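You operate a simulated robot arm through the tools that you are given. There is no shell and no other tool. Be economical: measure what you need, move in short steps, check, and stop when the job is done.

You are at the controls of a simulated two-armed robot. One attempt, no reset.

Task
Hold the field meter and zero it, demagnetise block 3, switch off, and check it on the blue pad.
Fine: use the black demagnetiser; the meter must show 2 A/cm or less. Set down upright: what you pick out.

Only the result counts: the job must be done as asked and must still hold three seconds after the hand-in. Knocking over, shifting, dropping, spilling or breaking anything else fails it.

Robot
Two 6-joint arms with two-finger parallel grippers on one trunk, on a base that drives. Base frame: it is fixed to the floor where the robot stands at the start and does not move with it; the origin is under the middle of the robot, x ahead of it, y to its left, z up; the surface under the hand at the start is at about z = 880. Readings come in mm, degrees, newtons and seconds.
The left shoulder is at the start at [-61, 177, 858], the right one opposite. With the tool pointing down near the work surface each hand reaches from about 100 to 740 mm from the robot's upright axis, wherever it stands, measured 20 degrees to its own side. Places, roughly: blue pad [400, 100, 900]; field zero button [500, 100, 1000]; orange demagnetiser button [300, 400, 900]. Payload 1.57 kg a hand.
Tool frame (each hand has its own): the origin (TCP) lies between the finger pads and is the grasp point; the fingertips stand 30 mm ahead of it; z points along the fingers, y is the line along which they close. The gripper opens to 80 mm. The fingers are 17 mm wide and 12 mm thick; the gripper's body (40 by 82 mm) begins 80 mm behind the TCP.
Orientation is that of the tool frame in the base frame, as a unit quaternion [x, y, z, w]. With the fingers straight down and closing along the base's y, the tool's x points along the base's -x, its y along +y and its z along -z.

Tools
- The arms move only by the tool servo_tool. It takes "left_rows", "right_rows" or both (then of equal length, played together; a hand with none holds still); each is a list of rows, each a list of 7 numbers: the shift along the tool's x, y, z in mm, then the turn, a rotation vector about the tool's x, y, z in degrees, then the finger opening in mm, from 0 to 80. In form: [[tx, ty, tz, rx, ry, rz, fingers], ...]. A call has 1 to 12 rows; each row is the pose to reach, as a shift and turn from the pose commanded when the call began, along the tool's axes at that moment. Rows are played at 5 a second. More than 50 mm and 8.6 degrees between two rows, or a gripper value outside its range, and nothing of the call is played. Where a pose cannot be reached the arm comes as near as it can. A force on the tool above 40 N (or 10 N above the force at the start of the call, whichever is more), or a blocked arm, ends the call early, and 0.2 s more pass. Each finger travels about 72 mm/s and halts on what it meets, pressing with about 41 N; the grip force reading is that of the motor and also rises with nothing between the fingers. The clock runs only during rows and for 0.2 s after the last one: add rows that repeat a pose to give the fingers time. It gives the time, the measured TCP pose, the force on the tool (base axes), the opening and the grip force at its end, in the units of the frame above (readings bear some noise), with the torque about the TCP (base axes, N m) and any sound that the robot's microphone picked up.
- Cameras (640 x 400 px; columns grow to the right, rows downward): "scene" is now at [27.6, 34.4, 1604.6]; the picture's right is [0.52, -0.85, 0.00], its down [-0.59, -0.36, -0.72] and it looks along [0.61, 0.37, -0.70] (base axes); focal length 284 px, centre (320, 200). "left" rides on the left gripper at [72, 7, -122] in its tool frame; the picture's right is [-0.09, 1.00, 0.00], its down [-0.84, -0.08, -0.54] and it looks along [-0.54, -0.05, 0.84] (tool axes); focal length 238 px, centre (320, 200). "right" rides on the right gripper at [72, -7, -122] in its tool frame; the picture's right is [0.09, 1.00, 0.00], its down [-0.84, 0.08, -0.54] and it looks along [-0.54, 0.05, 0.84] (tool axes); focal length 238 px, centre (320, 200). There is no depth. A picture from a camera that has moved, and an enlarged one, comes with that camera's place and axes in the base frame and with its lens. The place of the scene camera against the robot may be out by one fixed shift of up to 25 mm in any direction.
- capture(camera): a new picture of that camera. It takes no simulated time.
- move_column(by): slides the trunk up (or, below 0, down) by that many mm; the arms and the scene camera ride with it, the base frame stays. It gives what a move gives, with no picture.
- base_move(legs): drives the robot by 1 to 6 legs, each [ahead, left, turn to the left] in mm, mm and degrees, along the robot's own axes; the way and the turn of a leg run together, so that a leg with both is an arc; at most 1500 mm and 180 degrees a leg. The arms and the cameras ride along, it lands a little off, and it stops where it bumps. It gives what a move gives.
- turn_head(pan, tilt): turns the head with the scene camera to pan (to the left, within 143 degrees either way) and tilt (down, from -29 to 69), counted from straight ahead of the robot. It gives what a move gives.
- inspect(camera, box): a new picture of the part [left, top, right, bottom] of that camera's present view, enlarged. It takes no simulated time.
- close_job(): hands the job in; it is judged then, once.

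Go step by step. Nothing tells you exact positions but the pictures and the camera data: compare them with the known pose of the tool, close in by small moves and look again before you grip or let go. The budget is 120 turns and 100 pictures, counting those below and the enlarged ones. Unless the task says otherwise, let go and move clear before handing in, and close with one line.

The tools are called after "Request:" as name(argument=value, ...) on one line, values as JSON. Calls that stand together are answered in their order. servo_tool: Moves the arms, as the interface text tells. Its arguments: {"type":"object","properties":{"left_rows":{"type":"array"},"right_rows":{"type":"array"}},"required":[]} The other tools are called the same way: move_column (by) slides the trunk up or down; base_move (legs) drives the base; turn_head (pan, tilt) turns the head that bears the scene camera; capture (camera) takes a picture; inspect (camera, box) takes an enlarged picture of a part of a camera's view; close_job () hands the job in.

At the start:

```text
time_s: 0.0
left_position: [331.1, 479.8, 1303.8]
left_orientation: [0.001, 1.0, 0.0, 0.0]
left_force: [0.4, 0.3, -0.7]
left_torque: [-0.01, 0.0, -0.04]
left_gripper_width: 80.3
left_grip_force: 0.1
right_position: [350.3, 11.0, 1343.8]
right_orientation: [0.0, 1.0, 0.0, 0.0]
right_force: [-0.2, -0.2, -0.2]
right_torque: [-0.01, -0.02, 0.01]
right_gripper_width: 79.8
right_grip_force: 0.2
trunk travel left (down, up): [-298.0, 29.0]
robot x, y, heading: [4.6, -0.2, 0.1]
head pan, tilt: [31.4, 44.1]
```

scene: 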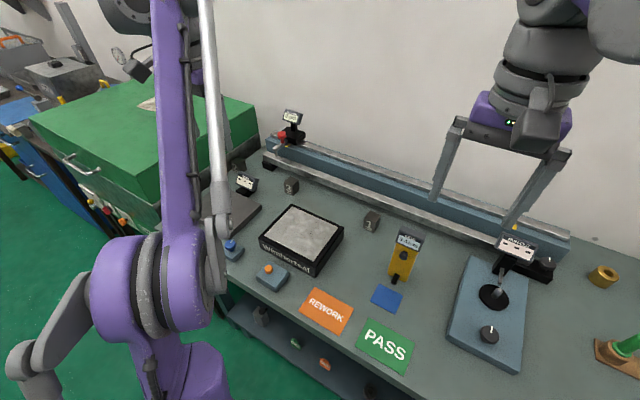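
right: 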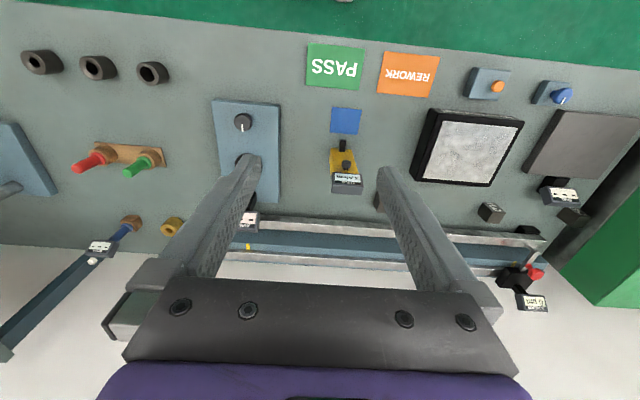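
left: 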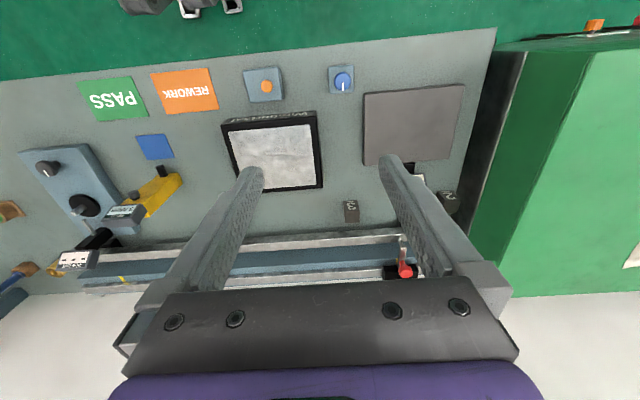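

I see a bench with a yellow field meter, a blue pad, a black-framed demagnetiser with an orange button, a grey plate with a blue knob, and several small blocks. I'll look closer to read labels.

Request:
inspect(camera="left", box=[200, 50, 500, 240])

Request:
inspect(camera="right", box=[300, 60, 460, 220])

Request:
inspect(camera="scene", box=[220, 160, 440, 320])

Request:
inspect(camera="right", box=[460, 60, 640, 240])

```text
2.11 times, centred on (350, 145) of left
camera zoom: at [258.2, 487.9, 1426.4], right [0.09, 1.0, 0.0], down [0.84, -0.08, 0.54], along [0.54, -0.05, -0.84], focal length 502 px, centre (257, 316)
```

zoom: 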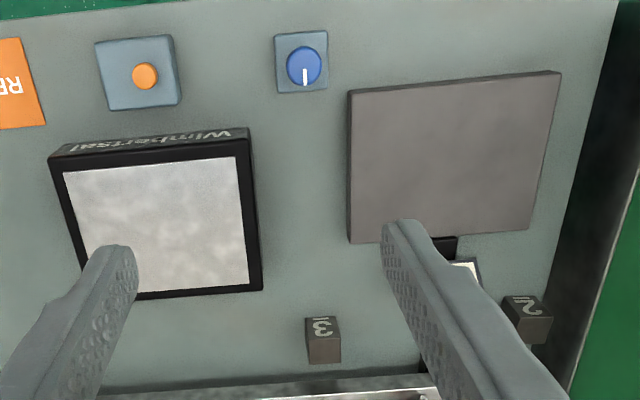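

```text
2.50 times, centred on (380, 140) of right
camera zoom: at [277.4, 4.3, 1466.2], right [-0.09, 1.0, 0.0], down [0.84, 0.08, 0.54], along [0.54, 0.05, -0.84], focal length 596 px, centre (170, 350)
```

zoom: 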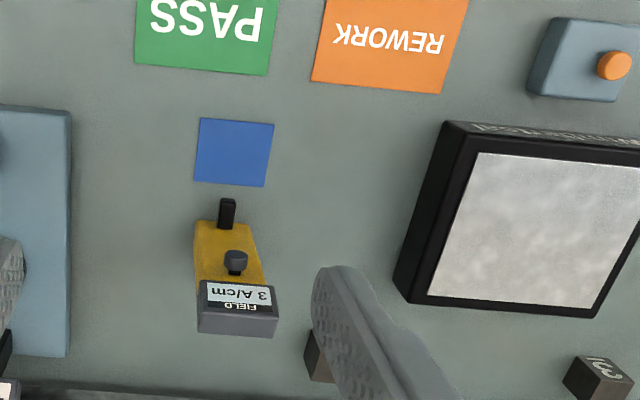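

```text
2.50 times, centred on (330, 240) of scene
camera zoom: at [27.6, 34.4, 1604.6], right [0.52, -0.85, 0.0], down [-0.59, -0.36, -0.72], along [0.61, 0.37, -0.7], focal length 710 px, centre (295, 100)
```

zoom: 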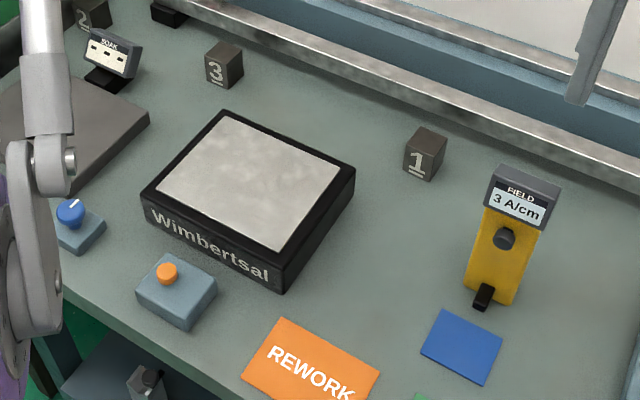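

```text
2.22 times, centred on (550, 150) of right
camera zoom: at [277.4, 4.3, 1466.2], right [-0.09, 1.0, 0.0], down [0.84, 0.08, 0.54], along [0.54, 0.05, -0.84], focal length 530 px, centre (-191, 311)
```

zoom: 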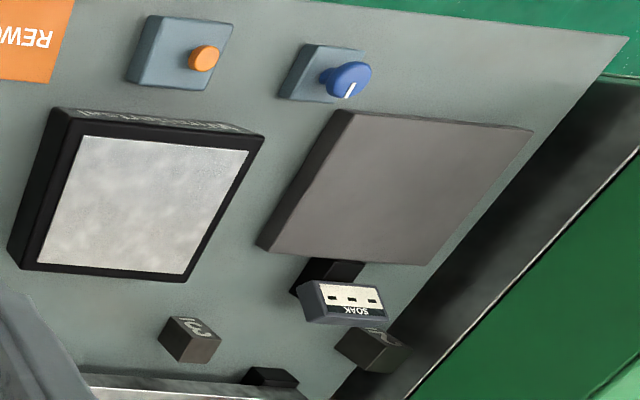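

Block 3 is at about (635, 536), just out of reach, with the meter near (490, 85), the pad at (420, 80) and the demagnetiser at (450, 370). I'll drive about 200 mm left so both hands can serve everything.

Request:
base_move(legs=[[0, 200, 0]])

Request:
turn_head(pan=0, tilt=50)

Request:
capture(camera="scene")

Request:
capture(camera="right")

```text
time_s: 2.4
left_position: [333.9, 676.1, 1304.0]
left_orientation: [0.002, 1.0, 0.0, 0.0]
left_force: [0.7, 0.2, 0.5]
left_torque: [0.02, 0.01, 0.01]
left_gripper_width: 79.9
left_grip_force: 0.0
right_position: [349.2, 207.1, 1343.4]
right_orientation: [0.002, 1.0, 0.0, -0.001]
right_force: [0.8, -0.1, -0.3]
right_torque: [-0.02, 0.05, 0.0]
right_gripper_width: 80.0
right_grip_force: 0.0
trunk travel left (down, up): [-298.0, 29.0]
robot x, y, heading: [0.9, 196.6, -0.2]
head pan, tilt: [31.4, 44.1]
```

```text
time_s: 3.3
left_position: [332.8, 676.2, 1304.9]
left_orientation: [0.002, 1.0, 0.0, 0.0]
left_force: [-0.7, 0.7, -0.6]
left_torque: [0.01, 0.0, 0.01]
left_gripper_width: 80.2
left_grip_force: 0.1
right_position: [351.3, 207.4, 1343.6]
right_orientation: [0.002, 1.0, 0.0, 0.0]
right_force: [-0.7, -1.1, -0.8]
right_torque: [0.04, 0.04, -0.02]
right_gripper_width: 80.2
right_grip_force: 0.0
trunk travel left (down, up): [-298.0, 29.0]
robot x, y, heading: [-1.7, 194.1, -0.2]
head pan, tilt: [0.0, 50.0]
```

```text
92 pictures are left
camera scene: at [34.9, 188.3, 1596.4], right [0.0, -1.0, 0.0], down [-0.77, 0.0, -0.64], along [0.64, 0.0, -0.77], focal length 284 px, centre (320, 200)
```

scene: 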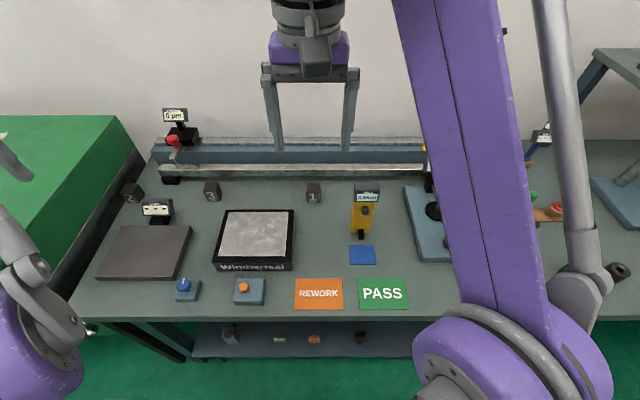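

```text
91 pictures are left
camera right: at [277.7, 200.0, 1466.3], right [-0.09, 1.0, 0.0], down [0.84, 0.07, 0.54], along [0.54, 0.05, -0.84], focal length 238 px, centre (320, 200)
```

right: 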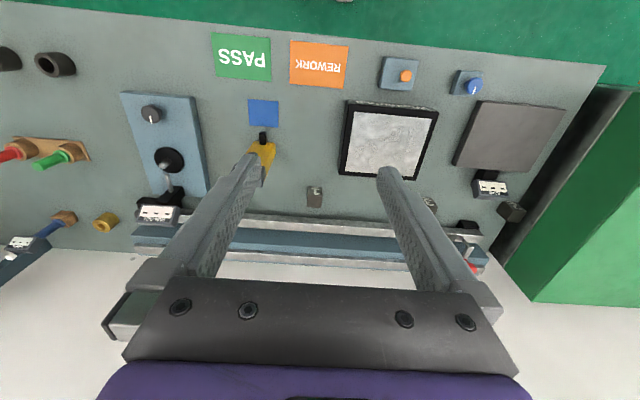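

The meter is clear in the scene view. I zoom in to understand its button and body.

Request:
inspect(camera="scene", box=[335, 170, 395, 270])

Request:
inspect(camera="scene", box=[190, 170, 310, 310])

```text
4.00 times, centred on (365, 220) of scene
camera zoom: at [34.9, 188.3, 1596.4], right [0.0, -1.0, 0.0], down [-0.77, 0.0, -0.64], along [0.64, 0.0, -0.77], focal length 1136 px, centre (140, 120)
```

zoom: 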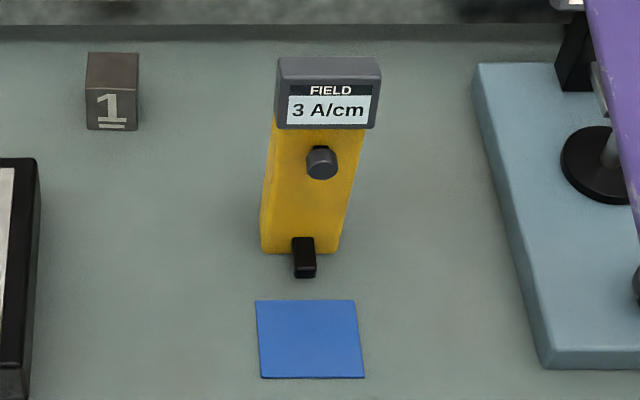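

```text
2.86 times, centred on (250, 240) of scene
camera zoom: at [34.9, 188.3, 1596.4], right [0.0, -1.0, 0.0], down [-0.77, 0.0, -0.64], along [0.64, 0.0, -0.77], focal length 812 px, centre (520, 86)
```

zoom: 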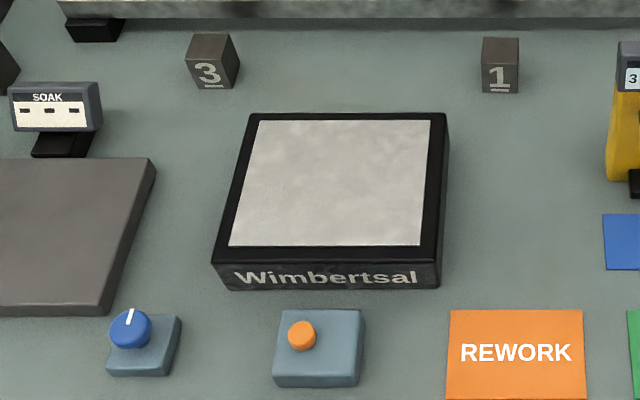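

The meter is an upright yellow box with a grey display head and a horizontal button on its front face. The plan is for the left hand to hold the head from above while the right hand, tilted forward, presses the button. I move both hands to staging poses first.

Request:
servo_tool(left_rows=[[0, -49, 4, 0, 0, 0, 80], [0, -98, 8, 0, 0, 0, 80], [0, -147, 12, 0, 0, 0, 80], [0, -196, 16, 0, 0, 0, 80], [0, -245, 20, 0, 0, 0, 80], [0, -294, 25, 0, 0, 0, 80], [0, -343, 30, 0, 0, 0, 80], [0, -392, 35, 0, 0, 0, 80], [0, -441, 40, 0, 0, 0, 80], [0, -490, 45, 0, 0, 0, 80], [0, -539, 50, 0, 0, 0, 80], [0, -588, 54, 0, 0, 0, 80]], right_rows=[[12, -29, 16, 0, -4.6, 0, 60], [25, -58, 32, 0, -9.2, 0, 40], [37, -87, 48, 0, -13.8, 0, 20], [50, -117, 63, 0, -18.4, 0, 0], [62, -146, 79, 0, -23, 0, 0], [75, -175, 95, 0, -27.5, 0, 0], [87, -204, 111, 0, -32, 0, 0], [100, -233, 127, 0, -36.6, 0, 0], [112, -262, 142, 0, -41.2, 0, 0], [125, -292, 158, 0, -45.8, 0, 0], [137, -321, 174, 0, -50.4, 0, 0], [150, -350, 190, 0, -55, 0, 0]])

Request:
capture(camera="left")

Request:
capture(camera="scene")

```text
time_s: 5.8
left_position: [333.5, 138.1, 1255.3]
left_orientation: [0.001, 1.0, 0.0, 0.0]
left_force: [0.1, -0.3, 0.1]
left_torque: [-0.03, -0.02, 0.02]
left_gripper_width: 80.0
left_grip_force: 0.0
right_position: [240.1, -39.5, 1170.8]
right_orientation: [-0.119, 0.897, 0.076, 0.42]
right_force: [-0.7, -0.4, 0.4]
right_torque: [0.03, 0.01, 0.0]
right_gripper_width: 0.0
right_grip_force: 21.6
trunk travel left (down, up): [-298.0, 29.0]
robot x, y, heading: [1.5, 196.4, -0.2]
head pan, tilt: [0.0, 50.0]
stopped in row 12 (right hand): the arm was blocked; the commanded pose is now the measured one
```

```text
88 pictures are left
camera left: at [260.4, 146.0, 1376.9], right [0.1, 1.0, 0.0], down [0.84, -0.08, 0.54], along [0.54, -0.05, -0.84], focal length 238 px, centre (320, 200)
```

left: 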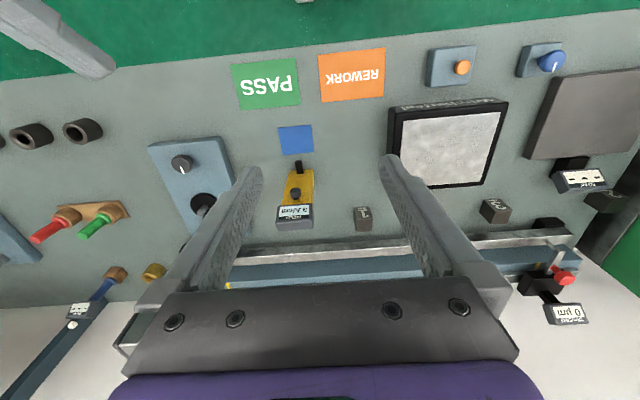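

```text
87 pictures are left
camera scene: at [35.0, 186.7, 1596.4], right [0.0, -1.0, 0.0], down [-0.77, 0.0, -0.64], along [0.64, 0.0, -0.77], focal length 284 px, centre (320, 200)
```

scene: 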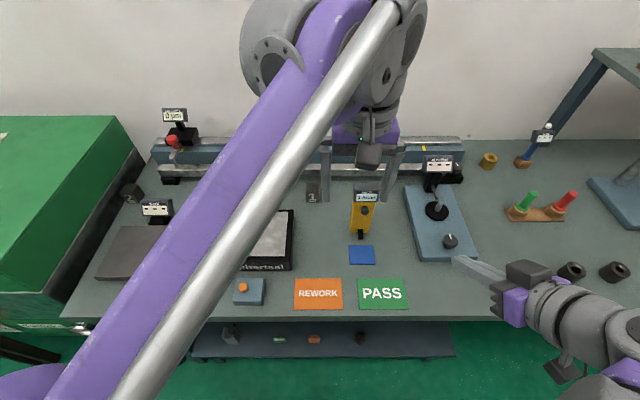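

The left hand is above and near the meter. I zoom in to fix the meter's place.

Request:
inspect(camera="left", box=[250, 110, 350, 240])

Request:
inspect(camera="right", box=[0, 0, 640, 400])

```text
3.08 times, centred on (300, 175) of left
camera zoom: at [260.4, 146.0, 1376.9], right [0.1, 1.0, 0.0], down [0.84, -0.08, 0.54], along [0.54, -0.05, -0.84], focal length 733 px, centre (382, 277)
```

zoom: 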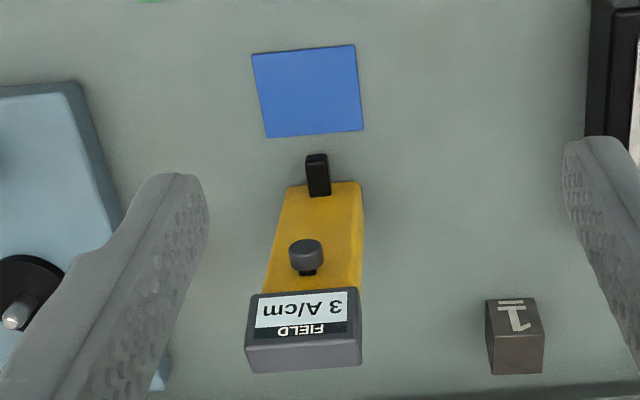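

```text
1.00 times, centred on (320, 200) of right (not enlarged: the box is as wide or as high as the picture)
camera zoom: at [108.0, -85.6, 1193.1], right [-0.33, 0.94, -0.04], down [0.1, 0.07, 0.99], along [0.94, 0.32, -0.12], focal length 238 px, centre (320, 200)
```

zoom: 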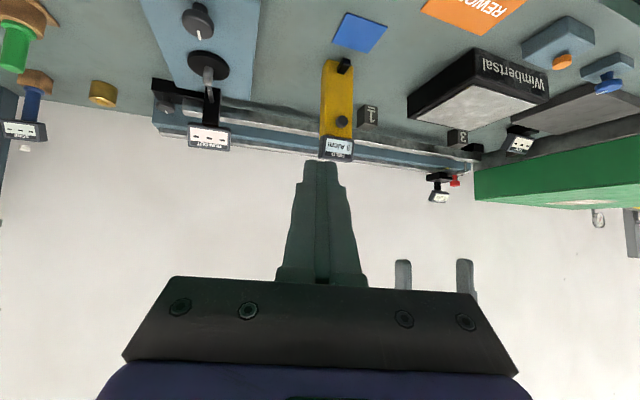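

The meter head is centred near (507, 80), z from about 1017 to 1064 and about 62 mm wide, with the button at (482, 78, 996). I bring the left hand above the head.

Request:
servo_tool(left_rows=[[-35, -12, 20, 0, 0, 0, 80], [-70, -24, 40, 0, 0, 0, 80], [-105, -36, 60, 0, 0, 0, 80], [-140, -48, 80, 0, 0, 0, 80], [-173, -58, 100, 0, 0, 0, 80], [-173, -58, 100, 0, 0, 0, 80]])

Request:
capture(camera="left")

Request:
capture(camera="right")

Request:
capture(camera="scene")

```text
time_s: 7.2
left_position: [503.9, 81.1, 1155.1]
left_orientation: [0.002, 1.0, 0.0, 0.0]
left_force: [0.0, 0.5, 0.6]
left_torque: [0.0, -0.04, 0.02]
left_gripper_width: 80.0
left_grip_force: 0.1
right_position: [240.2, -37.8, 1171.9]
right_orientation: [-0.118, 0.897, 0.074, 0.42]
right_force: [0.3, 0.3, 1.2]
right_torque: [0.02, -0.04, -0.02]
right_gripper_width: 0.0
right_grip_force: 22.0
trunk travel left (down, up): [-298.0, 29.0]
robot x, y, heading: [0.4, 196.6, -0.1]
head pan, tilt: [0.0, 50.0]
```

```text
84 pictures are left
camera left: at [431.6, 88.3, 1277.5], right [0.1, 1.0, 0.0], down [0.84, -0.08, 0.54], along [0.54, -0.05, -0.84], focal length 238 px, centre (320, 200)
```

left: 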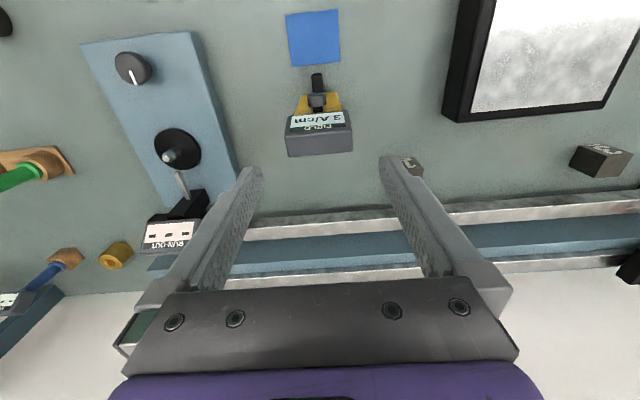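

```text
83 pictures are left
camera right: at [107.2, -84.1, 1193.4], right [-0.33, 0.94, -0.04], down [0.1, 0.07, 0.99], along [0.94, 0.32, -0.12], focal length 238 px, centre (320, 200)
```

right: 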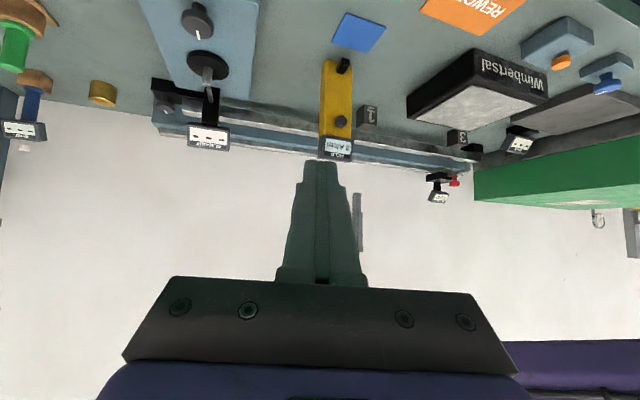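

```text
82 pictures are left
camera scene: at [34.1, 188.8, 1596.4], right [0.0, -1.0, 0.0], down [-0.77, 0.0, -0.64], along [0.64, 0.0, -0.77], focal length 284 px, centre (320, 200)
```

scene: 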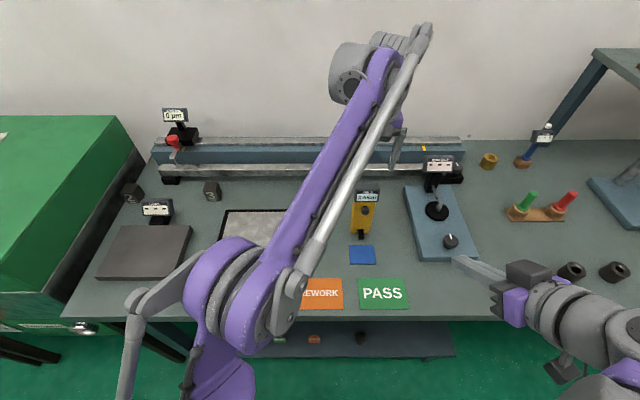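

The head is centred between the fingers (x about 507, y about 81, top about 1058). I descend to z 1042 and then close gently, checking between.

Request:
servo_tool(left_rows=[[-2, 0, 30, 0, 0, 0, 80], [-3, 0, 60, 0, 0, 0, 80], [-3, 0, 90, 0, 0, 0, 80], [-3, 0, 113, 0, 0, 0, 80], [-3, 0, 113, 0, 0, 0, 80]])

Request:
capture(camera="left")

Request:
inspect(camera="right", box=[270, 40, 420, 230])

```text
time_s: 8.4
left_position: [509.8, 82.4, 1041.1]
left_orientation: [0.002, 1.0, 0.0, 0.0]
left_force: [-0.4, 0.2, 0.3]
left_torque: [0.01, 0.01, -0.03]
left_gripper_width: 80.1
left_grip_force: 0.0
right_position: [240.7, -40.2, 1171.9]
right_orientation: [-0.118, 0.896, 0.074, 0.421]
right_force: [-0.1, -0.2, -0.1]
right_torque: [0.03, -0.01, 0.01]
right_gripper_width: 0.1
right_grip_force: 21.6
trunk travel left (down, up): [-298.0, 29.0]
robot x, y, heading: [-0.5, 194.7, -0.2]
head pan, tilt: [0.0, 50.0]
```

```text
81 pictures are left
camera left: at [437.4, 89.2, 1164.1], right [0.1, 1.0, 0.0], down [0.84, -0.08, 0.54], along [0.54, -0.05, -0.84], focal length 238 px, centre (320, 200)
```

left: 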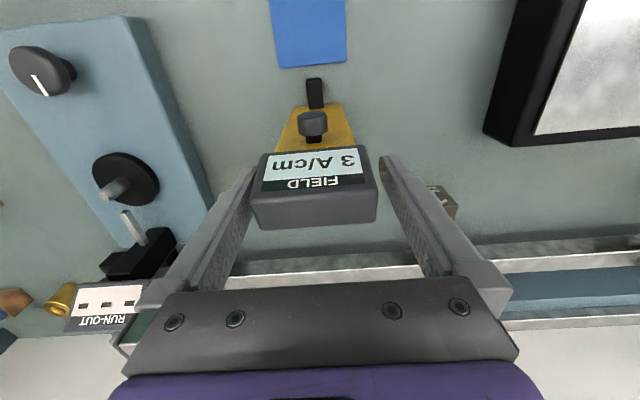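

```text
2.11 times, centred on (345, 135) of right
camera zoom: at [108.0, -84.4, 1193.4], right [-0.33, 0.94, -0.04], down [0.1, 0.07, 0.99], along [0.94, 0.32, -0.12], focal length 502 px, centre (267, 337)
```

zoom: 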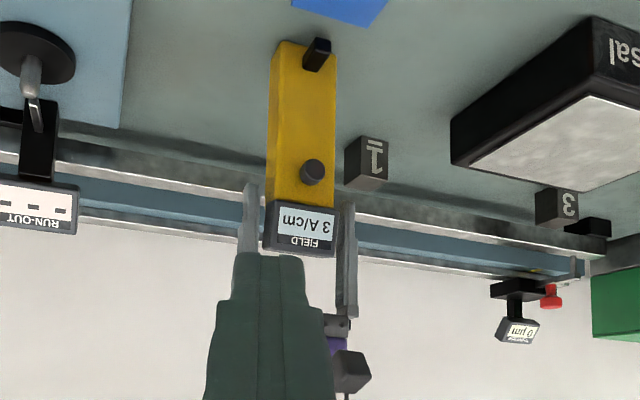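

The fingers straddle the head, about 2 mm off in y. I correct that and close.

Request:
servo_tool(left_rows=[[0, -2.5, 0, 0, 0, 0, 80], [0, -2.5, 0, 0, 0, 0, 72], [0, -2.5, 0, 0, 0, 0, 66], [0, -2.5, 0, 0, 0, 0, 62], [0, -2.5, 0, 0, 0, 0, 58], [0, -2.5, 0, 0, 0, 0, 58]])

Request:
inspect(camera="right", box=[270, 40, 420, 230])

Request:
capture(camera="left")

```text
time_s: 9.8
left_position: [510.5, 79.4, 1042.1]
left_orientation: [0.002, 1.0, 0.0, 0.0]
left_force: [-0.2, -0.6, 0.3]
left_torque: [0.0, 0.02, 0.0]
left_gripper_width: 61.4
left_grip_force: 40.8
right_position: [241.8, -38.7, 1170.9]
right_orientation: [-0.118, 0.897, 0.074, 0.42]
right_force: [-0.4, 0.4, 0.4]
right_torque: [0.0, 0.02, 0.01]
right_gripper_width: 0.2
right_grip_force: 21.5
trunk travel left (down, up): [-298.0, 29.0]
robot x, y, heading: [0.4, 195.4, -0.4]
head pan, tilt: [0.0, 50.0]
```

```text
2.11 times, centred on (345, 135) of right
camera zoom: at [108.0, -84.4, 1193.4], right [-0.33, 0.94, -0.04], down [0.1, 0.07, 0.99], along [0.94, 0.32, -0.12], focal length 502 px, centre (267, 337)
```

zoom: 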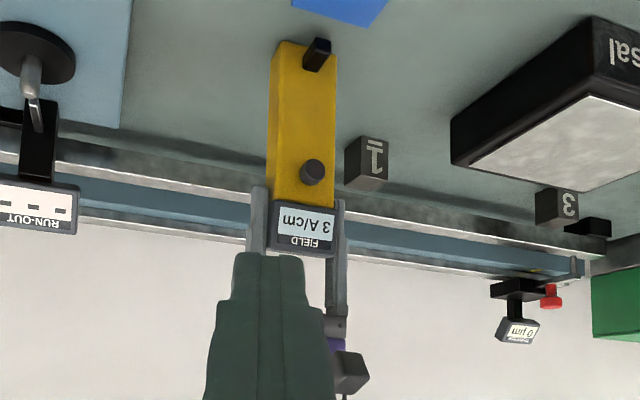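

```text
78 pictures are left
camera left: at [436.5, 87.0, 1164.7], right [0.1, 1.0, 0.0], down [0.84, -0.08, 0.54], along [0.54, -0.05, -0.84], focal length 238 px, centre (320, 200)
```

left: 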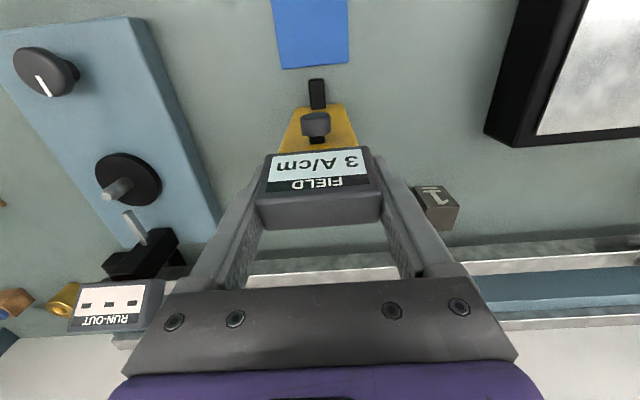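

The meter is held (61.4 mm) and hasn't moved. I now square the right hand up and bring its closed fingertips towards the button at about (480, 79, 1000), stopping short.

Request:
servo_tool(right_rows=[[1, 10, 26, 2, -1.4, 1.1, 0], [1, 15, 51, 4, -2.8, 2.1, 0], [2, 22, 77, 6, -4.2, 3.2, 0], [2, 28, 103, 8, -5.5, 4.2, 0], [3, 34, 128, 10, -7, 5.2, 0], [3, 40, 154, 12, -8.4, 6.3, 0], [4, 46, 180, 14.4, -9.8, 7.4, 0], [4, 46, 180, 14.4, -9.8, 7.4, 0]])

Request:
capture(camera="right")

Request:
capture(camera="scene")

```text
time_s: 11.6
left_position: [508.2, 79.2, 1041.8]
left_orientation: [0.002, 1.0, 0.0, 0.001]
left_force: [0.9, 0.9, 0.0]
left_torque: [-0.05, 0.0, 0.04]
left_gripper_width: 61.5
left_grip_force: 41.7
right_position: [359.5, 45.9, 1056.5]
right_orientation: [0.0, 0.865, -0.001, 0.501]
right_force: [-0.7, 0.1, -0.5]
right_torque: [-0.03, 0.0, -0.01]
right_gripper_width: 0.1
right_grip_force: 21.7
right hand out of reach, approached as far as the arm can: row 1, 2, 3
trunk travel left (down, up): [-298.0, 29.0]
robot x, y, heading: [0.3, 196.4, -0.3]
head pan, tilt: [0.0, 50.0]
```

```text
77 pictures are left
camera right: at [217.4, 38.5, 1055.3], right [-0.04, 1.0, -0.08], down [-0.05, 0.08, 1.0], along [1.0, 0.05, 0.05], focal length 238 px, centre (320, 200)
```

right: 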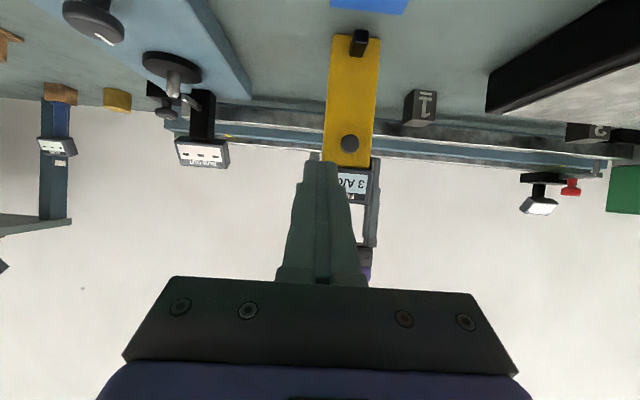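

```text
76 pictures are left
camera scene: at [34.7, 188.4, 1596.3], right [0.0, -1.0, 0.0], down [-0.77, 0.0, -0.64], along [0.64, 0.0, -0.77], focal length 284 px, centre (320, 200)
```

scene: 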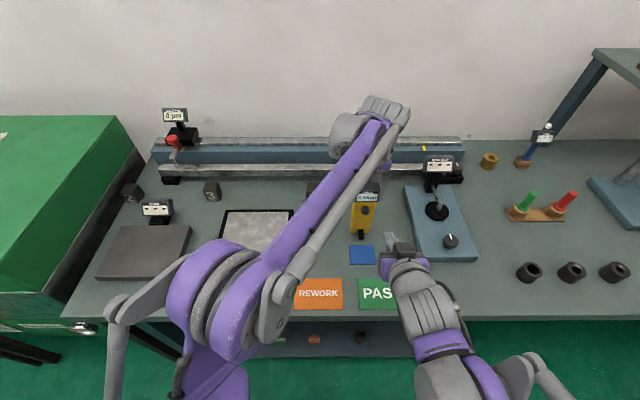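

The right hand is squared (60° forward tilt) and the button is confirmed at about (478, 79, 1003). I move the fingertips to just in front of it.

Request:
servo_tool(right_rows=[[3, 11, 25, 0, 0, 0, 0], [7, 22, 50, 0, 0, 0, 0], [10, 33, 75, 0, 0, 0, 0], [10, 33, 75, 0, 0, 0, 0]])

Request:
capture(camera="left")

Request:
capture(camera="right")

```text
time_s: 12.6
left_position: [509.5, 79.0, 1041.3]
left_orientation: [0.001, 1.0, 0.0, 0.001]
left_force: [0.6, 0.1, -0.2]
left_torque: [-0.06, -0.07, -0.03]
left_gripper_width: 61.5
left_grip_force: 41.0
right_position: [419.4, 78.0, 1010.0]
right_orientation: [-0.001, 0.866, -0.001, 0.501]
right_force: [-0.4, 0.3, 0.5]
right_torque: [-0.05, 0.02, 0.01]
right_gripper_width: 0.0
right_grip_force: 21.4
trunk travel left (down, up): [-298.0, 29.0]
robot x, y, heading: [-1.7, 196.2, -0.0]
head pan, tilt: [0.0, 50.0]
```

```text
75 pictures are left
camera left: at [436.1, 87.0, 1164.7], right [0.1, 1.0, 0.0], down [0.84, -0.08, 0.54], along [0.54, -0.05, -0.84], focal length 238 px, centre (320, 200)
```

left: 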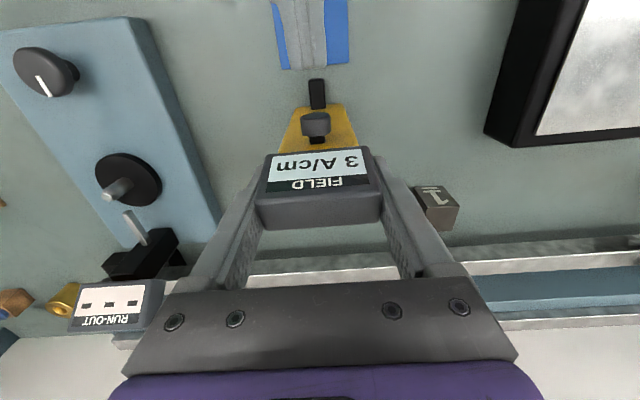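

```text
74 pictures are left
camera right: at [278.2, 71.5, 1008.2], right [-0.04, 1.0, -0.08], down [-0.05, 0.08, 1.0], along [1.0, 0.05, 0.05], focal length 238 px, centre (320, 200)
```

right: 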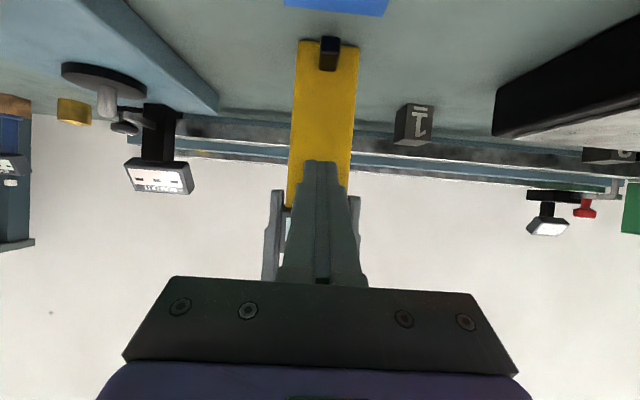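

The tip is in line with the button. I shift 2 mm left and advance along +x in small steps.

Request:
servo_tool(right_rows=[[-5, 2, 8.7, 0, 0, 0, 0], [-8, 2, 13.9, 0, 0, 0, 0], [-10, 2, 17.3, 0, 0, 0, 0], [-11, 2, 19.1, 0, 0, 0, 0]])

Request:
inspect(camera="left", box=[250, 60, 390, 220])

```text
time_s: 13.6
left_position: [507.7, 79.4, 1041.0]
left_orientation: [0.002, 1.0, 0.0, -0.001]
left_force: [-1.0, 1.0, -0.9]
left_torque: [-0.03, 0.07, -0.01]
left_gripper_width: 61.6
left_grip_force: 40.4
right_position: [441.7, 79.5, 1010.1]
right_orientation: [0.001, 0.866, -0.002, 0.501]
right_force: [-0.3, -0.2, -0.4]
right_torque: [-0.02, 0.01, 0.01]
right_gripper_width: 0.2
right_grip_force: 21.3
trunk travel left (down, up): [-298.0, 29.0]
robot x, y, heading: [1.0, 195.4, -0.3]
head pan, tilt: [0.0, 50.0]
```

```text
2.50 times, centred on (320, 140) of left
camera zoom: at [436.4, 87.1, 1164.7], right [0.1, 1.0, 0.0], down [0.84, -0.08, 0.54], along [0.54, -0.05, -0.84], focal length 596 px, centre (320, 350)
```

zoom: 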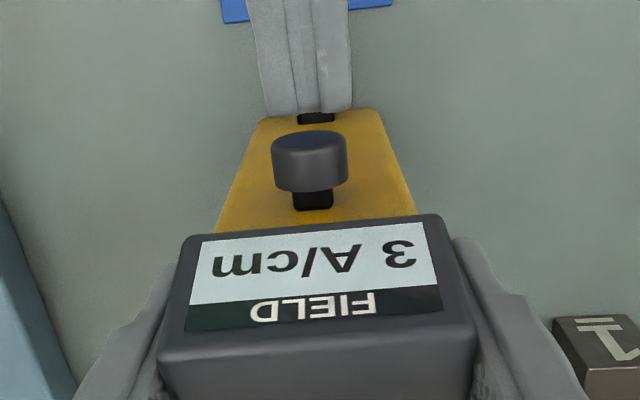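

The tip is centred and about 6–8 mm short of the button face. I continue in small steps.

Request:
servo_tool(right_rows=[[-2, 0, 3.5, 0, 0, 0, 0], [-3, 0, 5.2, 0, 0, 0, 0], [-4, 0, 6.9, 0, 0, 0, 0], [-5, 0, 8.7, 0, 0, 0, 0]])

Request:
inspect(camera="left", box=[250, 60, 390, 220])

```text
time_s: 14.6
left_position: [508.3, 77.8, 1041.7]
left_orientation: [0.002, 1.0, 0.001, 0.001]
left_force: [1.8, 1.2, 0.1]
left_torque: [-0.11, -0.01, -0.06]
left_gripper_width: 61.8
left_grip_force: 40.8
right_position: [449.2, 81.4, 1010.6]
right_orientation: [0.0, 0.866, -0.001, 0.501]
right_force: [-2.0, -1.5, -0.1]
right_torque: [0.01, -0.01, -0.05]
right_gripper_width: 0.1
right_grip_force: 20.5
trunk travel left (down, up): [-298.0, 29.0]
robot x, y, heading: [-0.6, 194.7, -0.3]
head pan, tilt: [0.0, 50.0]
heard: click
```

```text
2.50 times, centred on (320, 140) of left
camera zoom: at [436.5, 87.1, 1164.7], right [0.1, 1.0, 0.0], down [0.84, -0.08, 0.54], along [0.54, -0.05, -0.84], focal length 596 px, centre (320, 350)
```

zoom: 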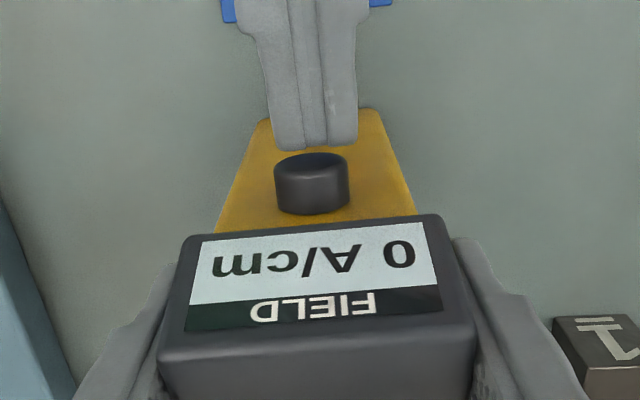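

A click was heard and the meter reads 0 A/cm. I withdraw the right hand, then open the left and lift it clear.

Request:
servo_tool(right_rows=[[5, 0, -8.7, 0, 0, 0, 0], [15, 0, -26, 0, 0, 0, 0], [30, 0, -52, 0, 0, 0, 0], [50, 0, -87, 0, 0, 0, 0]])

Request:
servo_tool(left_rows=[[0, 0, 0, 0, 0, 0, 68], [0, 0, 0, 0, 0, 0, 80], [0, 0, 0, 0, 0, 0, 80], [0, 0, -30, 0, 0, 0, 80], [0, 0, -70, 0, 0, 0, 80], [0, 0, -115, 0, 0, 0, 80]])

Request:
capture(camera="left")

Request:
capture(camera="right")

```text
time_s: 15.6
left_position: [508.4, 78.0, 1042.4]
left_orientation: [0.002, 1.0, -0.001, 0.001]
left_force: [0.5, 0.3, 0.2]
left_torque: [-0.04, -0.01, -0.05]
left_gripper_width: 61.5
left_grip_force: 41.2
right_position: [349.6, 81.5, 1007.1]
right_orientation: [0.0, 0.865, -0.002, 0.502]
right_force: [-0.6, -0.1, 0.5]
right_torque: [0.01, 0.0, 0.03]
right_gripper_width: 0.0
right_grip_force: 20.6
trunk travel left (down, up): [-298.0, 29.0]
robot x, y, heading: [-1.1, 197.8, -0.1]
head pan, tilt: [0.0, 50.0]
```

```text
time_s: 17.0
left_position: [509.8, 78.7, 1158.1]
left_orientation: [0.001, 1.0, 0.0, 0.0]
left_force: [-0.4, 1.1, -0.2]
left_torque: [-0.03, -0.01, -0.01]
left_gripper_width: 80.0
left_grip_force: 0.0
right_position: [351.2, 81.0, 1009.3]
right_orientation: [0.0, 0.865, -0.001, 0.501]
right_force: [-0.6, 0.0, 0.4]
right_torque: [0.02, -0.01, -0.02]
right_gripper_width: 0.1
right_grip_force: 21.1
trunk travel left (down, up): [-298.0, 29.0]
robot x, y, heading: [-0.6, 196.3, 0.0]
head pan, tilt: [0.0, 50.0]
```

```text
71 pictures are left
camera left: at [436.9, 88.1, 1281.0], right [0.1, 1.0, 0.0], down [0.84, -0.08, 0.54], along [0.54, -0.05, -0.84], focal length 238 px, centre (320, 200)
```

left: 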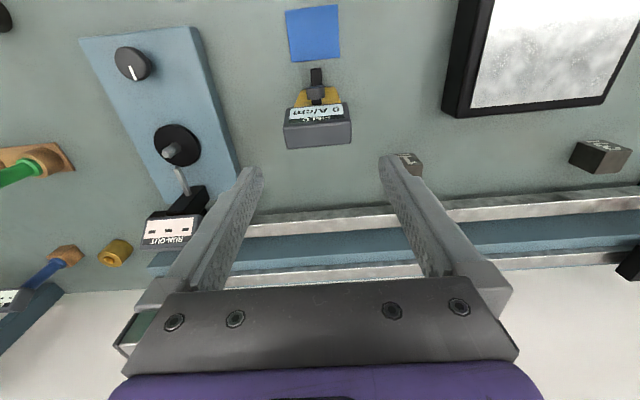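

```text
70 pictures are left
camera right: at [209.7, 75.2, 1007.5], right [-0.04, 1.0, -0.08], down [-0.05, 0.08, 1.0], along [1.0, 0.05, 0.05], focal length 238 px, centre (320, 200)
```

right: 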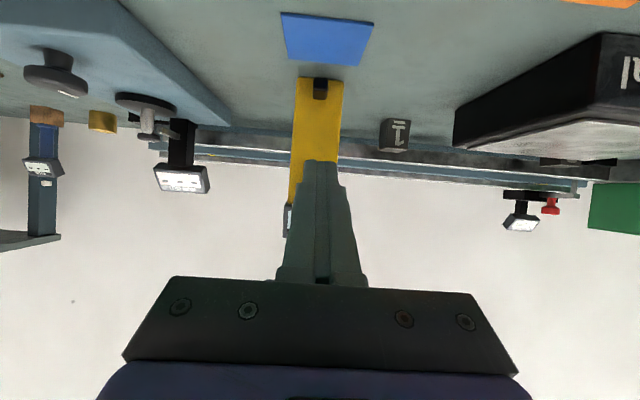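

Meter zeroed and undisturbed. Next the left hand goes over towards block 3.

Request:
servo_tool(left_rows=[[-3, 46, 0, 0, 0, 0, 80], [-6, 92, 0, 0, 0, 0, 80], [-9, 138, 0, 0, 0, 0, 80], [-12, 184, 0, 0, 0, 0, 80], [-15, 230, 0, 0, 0, 0, 80], [-18, 276, 0, 0, 0, 0, 80], [-21, 322, 5, 0, 0, 0, 80], [-24, 368, 10, 0, 0, 0, 80], [-27, 414, 15, 0, 0, 0, 80], [-30, 457, 20, 0, 0, 0, 80], [-30, 457, 20, 0, 0, 0, 80]])

Request:
capture(camera="left")

```text
time_s: 19.4
left_position: [541.2, 533.0, 1138.7]
left_orientation: [0.002, 1.0, 0.0, -0.001]
left_force: [0.5, -1.0, 0.0]
left_torque: [0.03, -0.03, 0.01]
left_gripper_width: 80.1
left_grip_force: 0.0
right_position: [351.3, 81.4, 1008.8]
right_orientation: [0.001, 0.866, -0.002, 0.501]
right_force: [-0.4, -0.5, 0.3]
right_torque: [0.0, -0.02, -0.02]
right_gripper_width: 0.0
right_grip_force: 21.4
trunk travel left (down, up): [-298.0, 29.0]
robot x, y, heading: [-0.0, 194.1, -0.2]
head pan, tilt: [0.0, 50.0]
```

```text
69 pictures are left
camera left: at [468.4, 541.4, 1260.9], right [0.1, 1.0, 0.0], down [0.84, -0.08, 0.54], along [0.54, -0.05, -0.84], focal length 238 px, centre (320, 200)
```

left: 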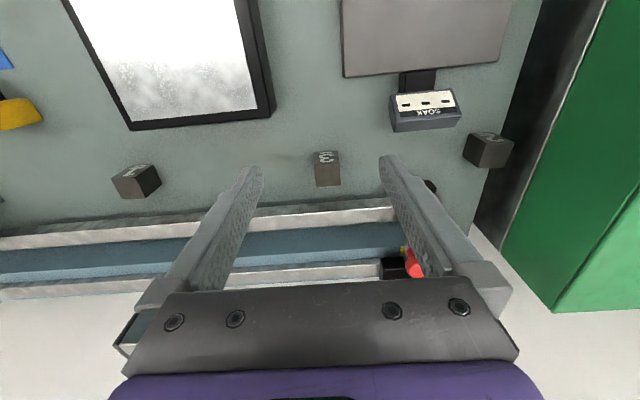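

Request:
inspect(camera="left", box=[280, 130, 380, 210])

```text
5.00 times, centred on (330, 170) of left
camera zoom: at [468.4, 541.4, 1260.9], right [0.1, 1.0, 0.0], down [0.84, -0.08, 0.54], along [0.54, -0.05, -0.84], focal length 1192 px, centre (270, 350)
```

zoom: 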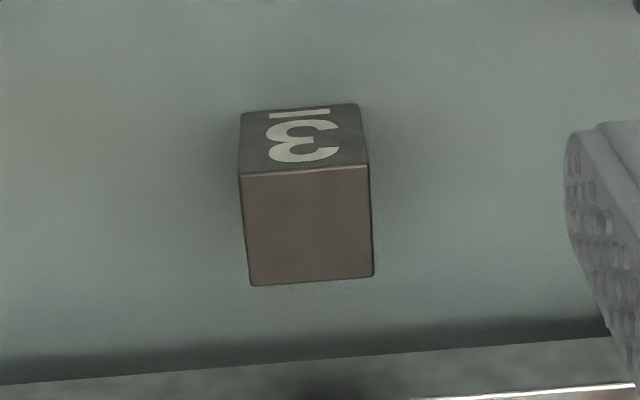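

Block 3 is about a 40 mm cube, square to the base, with its top centre near (641, 538, 920). I descend above it and look again.

Request:
servo_tool(left_rows=[[-35, 2, 40, 0, 0, 0, 80], [-70, 3.5, 70, 0, 0, 0, 80], [-100, 4.5, 100, 0, 0, 0, 80], [-100, 4.5, 139, 0, 0, 0, 80], [-100, 4.5, 139, 0, 0, 0, 80]])

Request:
capture(camera="left")

Request:
capture(camera="scene")

```text
refused: row 1 steps farther than a row can; nothing moved
```

```text
67 pictures are left
camera left: at [468.4, 541.4, 1260.9], right [0.1, 1.0, 0.0], down [0.84, -0.08, 0.54], along [0.54, -0.05, -0.84], focal length 238 px, centre (320, 200)
```

left: 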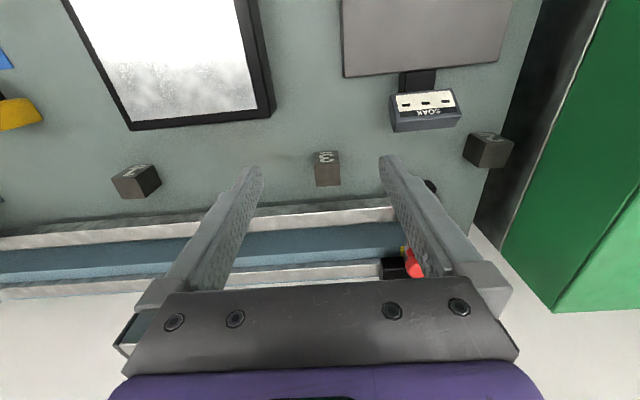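

```text
66 pictures are left
camera scene: at [34.7, 187.5, 1596.4], right [0.0, -1.0, 0.0], down [-0.77, 0.0, -0.64], along [0.64, 0.0, -0.77], focal length 284 px, centre (320, 200)
```

scene: 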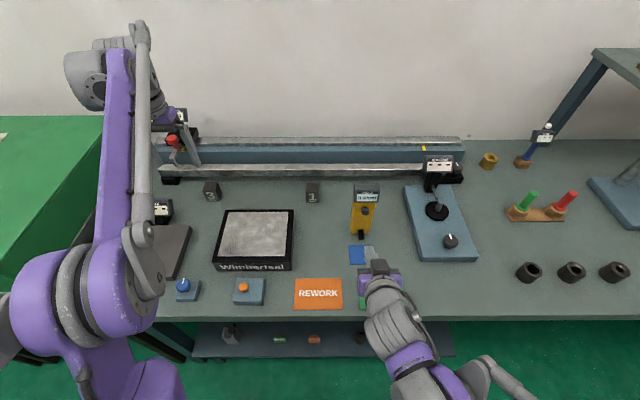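

The first step was slightly too long, so I repeat with shorter rows.

Request:
servo_tool(left_rows=[[-25, 1, 25, 0, 0, 0, 80], [-50, 2, 50, 0, 0, 0, 80], [-75, 3.5, 75, 0, 0, 0, 80], [-100, 4.5, 105, 0, 0, 0, 80], [-100, 4.5, 139, 0, 0, 0, 80], [-100, 4.5, 139, 0, 0, 0, 80]])

Request:
capture(camera="left")

```text
time_s: 20.8
left_position: [641.1, 540.1, 997.3]
left_orientation: [0.002, 1.0, 0.0, 0.0]
left_force: [-0.7, 0.1, 0.0]
left_torque: [0.02, -0.02, 0.0]
left_gripper_width: 79.9
left_grip_force: 0.1
right_position: [351.7, 82.2, 1008.8]
right_orientation: [0.0, 0.865, -0.001, 0.501]
right_force: [-0.7, -0.4, -0.5]
right_torque: [-0.02, 0.01, 0.03]
right_gripper_width: 0.0
right_grip_force: 21.4
trunk travel left (down, up): [-298.0, 29.0]
robot x, y, heading: [4.2, 194.1, -0.0]
head pan, tilt: [0.0, 50.0]
```

```text
65 pictures are left
camera left: at [568.8, 548.3, 1120.1], right [0.1, 1.0, 0.0], down [0.84, -0.08, 0.54], along [0.54, -0.05, -0.84], focal length 238 px, centre (320, 200)
```

left: 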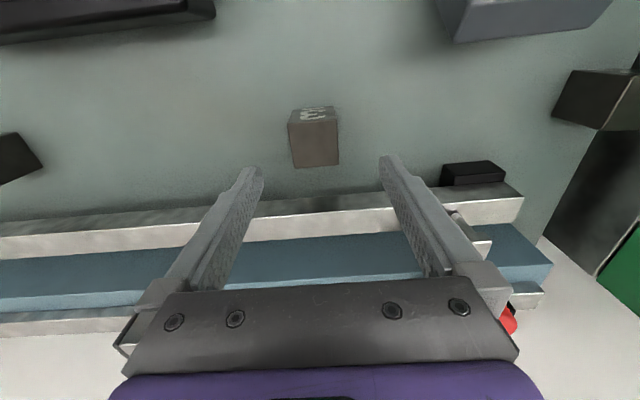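

The block's top centre is near (638, 537). I adjust slightly and descend to z 917.

Request:
servo_tool(left_rows=[[2, -3, 25, 0, 0, 0, 80], [2, -3, 50, 0, 0, 0, 80], [2, -3, 65, 0, 0, 0, 80], [2, -3, 75, 0, 0, 0, 80], [2, -3, 80, 0, 0, 0, 80], [2, -3, 80, 0, 0, 0, 80]])

Request:
capture(camera="left")

```text
time_s: 22.2
left_position: [640.1, 536.5, 915.9]
left_orientation: [0.001, 1.0, 0.0, 0.0]
left_force: [-0.1, 0.6, -0.4]
left_torque: [0.02, 0.0, 0.0]
left_gripper_width: 80.2
left_grip_force: 0.0
right_position: [351.5, 82.0, 1009.3]
right_orientation: [-0.001, 0.866, -0.001, 0.501]
right_force: [-0.4, -0.6, 0.3]
right_torque: [-0.03, -0.02, -0.01]
right_gripper_width: 0.0
right_grip_force: 20.6
trunk travel left (down, up): [-298.0, 29.0]
robot x, y, heading: [0.3, 197.8, -0.4]
head pan, tilt: [0.0, 50.0]
```

```text
64 pictures are left
camera left: at [567.6, 543.9, 1039.4], right [0.1, 1.0, 0.0], down [0.84, -0.08, 0.54], along [0.54, -0.05, -0.84], focal length 238 px, centre (320, 200)
```

left: 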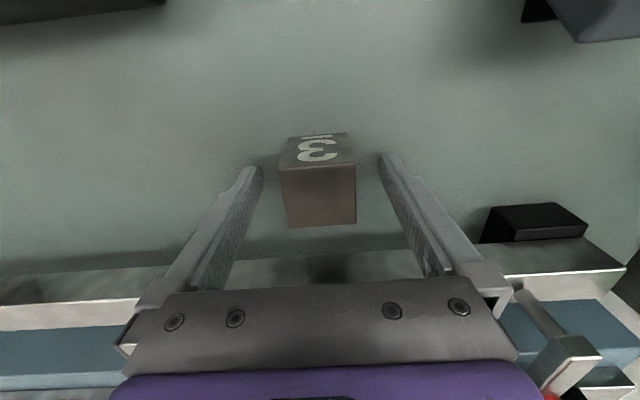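

The block is centred between the fingers. I close on it and lift slightly.

Request:
servo_tool(left_rows=[[0, 0, 0, 0, 0, 0, 60], [0, 0, 0, 0, 0, 0, 45], [0, 0, 0, 0, 0, 0, 35], [0, 0, 0, 0, 0, 0, 30], [0, 0, 0, 0, 0, 0, 30], [0, 0, -10, 0, 0, 0, 30], [0, 0, -30, 0, 0, 0, 30]])

Request:
capture(camera="left")

```text
time_s: 23.8
left_position: [640.7, 535.8, 946.6]
left_orientation: [0.002, 1.0, 0.0, 0.0]
left_force: [-0.2, -0.2, 1.2]
left_torque: [-0.11, -0.03, 0.01]
left_gripper_width: 39.8
left_grip_force: 5.7
right_position: [352.4, 82.2, 1008.8]
right_orientation: [0.0, 0.865, -0.001, 0.501]
right_force: [0.8, 0.3, -0.4]
right_torque: [0.0, 0.03, -0.03]
right_gripper_width: 0.0
right_grip_force: 21.2
trunk travel left (down, up): [-298.0, 29.0]
robot x, y, heading: [3.1, 196.6, -0.3]
head pan, tilt: [0.0, 50.0]
```

```text
63 pictures are left
camera left: at [567.9, 543.2, 1070.5], right [0.1, 1.0, 0.0], down [0.84, -0.08, 0.54], along [0.54, -0.05, -0.84], focal length 238 px, centre (320, 200)
```

left: 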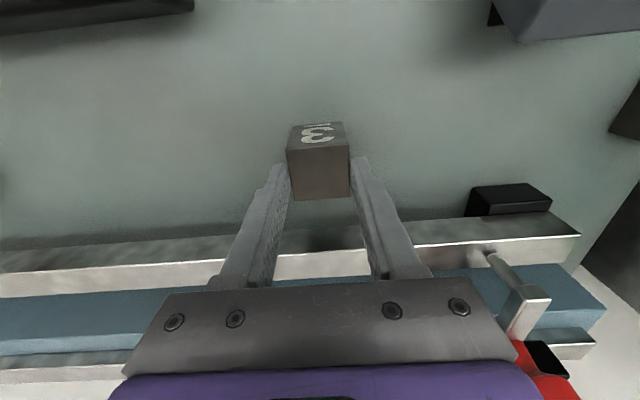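

The grip reads weak and the block may have stayed on the table. I check closer before moving.

Request:
inspect(camera="left", box=[250, 100, 390, 220])

Request:
servo_tool(left_rows=[[0, 0, 0, 0, 0, 0, 30]])

```text
3.33 times, centred on (320, 160) of left
camera zoom: at [567.9, 543.2, 1070.5], right [0.1, 1.0, 0.0], down [0.84, -0.08, 0.54], along [0.54, -0.05, -0.84], focal length 794 px, centre (320, 333)
```

zoom: 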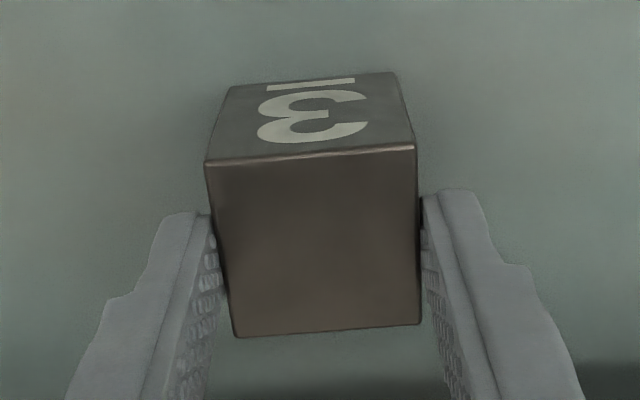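

```text
time_s: 24.2
left_position: [640.7, 534.4, 947.7]
left_orientation: [0.002, 1.0, 0.0, 0.0]
left_force: [-0.4, 1.0, 4.3]
left_torque: [-0.03, 0.07, 0.03]
left_gripper_width: 39.6
left_grip_force: 37.7
right_position: [351.4, 81.6, 1008.7]
right_orientation: [0.0, 0.866, -0.001, 0.501]
right_force: [0.3, 0.0, -0.1]
right_torque: [0.03, 0.01, -0.02]
right_gripper_width: 0.0
right_grip_force: 22.1
trunk travel left (down, up): [-298.0, 29.0]
robot x, y, heading: [2.5, 197.5, -0.3]
head pan, tilt: [0.0, 50.0]
```

It gripped only now, near the block's top edge. I'll open, go back down and grip again with a longer dwell.

Request:
servo_tool(left_rows=[[0, 0, 0, 0, 0, 0, 50], [0, 0, 0, 0, 0, 0, 65], [0, 0, 0, 0, 0, 0, 65]])

Request:
inspect(camera="left", box=[250, 100, 390, 220])

```text
time_s: 25.0
left_position: [640.9, 535.6, 947.5]
left_orientation: [0.002, 1.0, 0.0, 0.0]
left_force: [-1.3, 0.0, -0.3]
left_torque: [-0.02, -0.01, 0.0]
left_gripper_width: 65.3
left_grip_force: 0.1
right_position: [351.9, 82.4, 1009.0]
right_orientation: [0.0, 0.865, -0.002, 0.502]
right_force: [-0.3, -1.0, -1.0]
right_torque: [-0.02, 0.0, 0.01]
right_gripper_width: 0.0
right_grip_force: 20.7
trunk travel left (down, up): [-298.0, 29.0]
robot x, y, heading: [0.1, 202.5, 0.1]
head pan, tilt: [0.0, 50.0]
```

```text
3.33 times, centred on (320, 160) of left
camera zoom: at [568.3, 543.1, 1069.7], right [0.1, 1.0, 0.0], down [0.84, -0.08, 0.54], along [0.54, -0.05, -0.84], focal length 794 px, centre (320, 333)
```

zoom: 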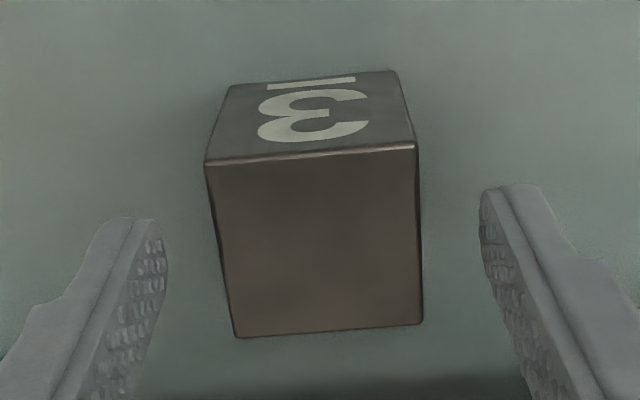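

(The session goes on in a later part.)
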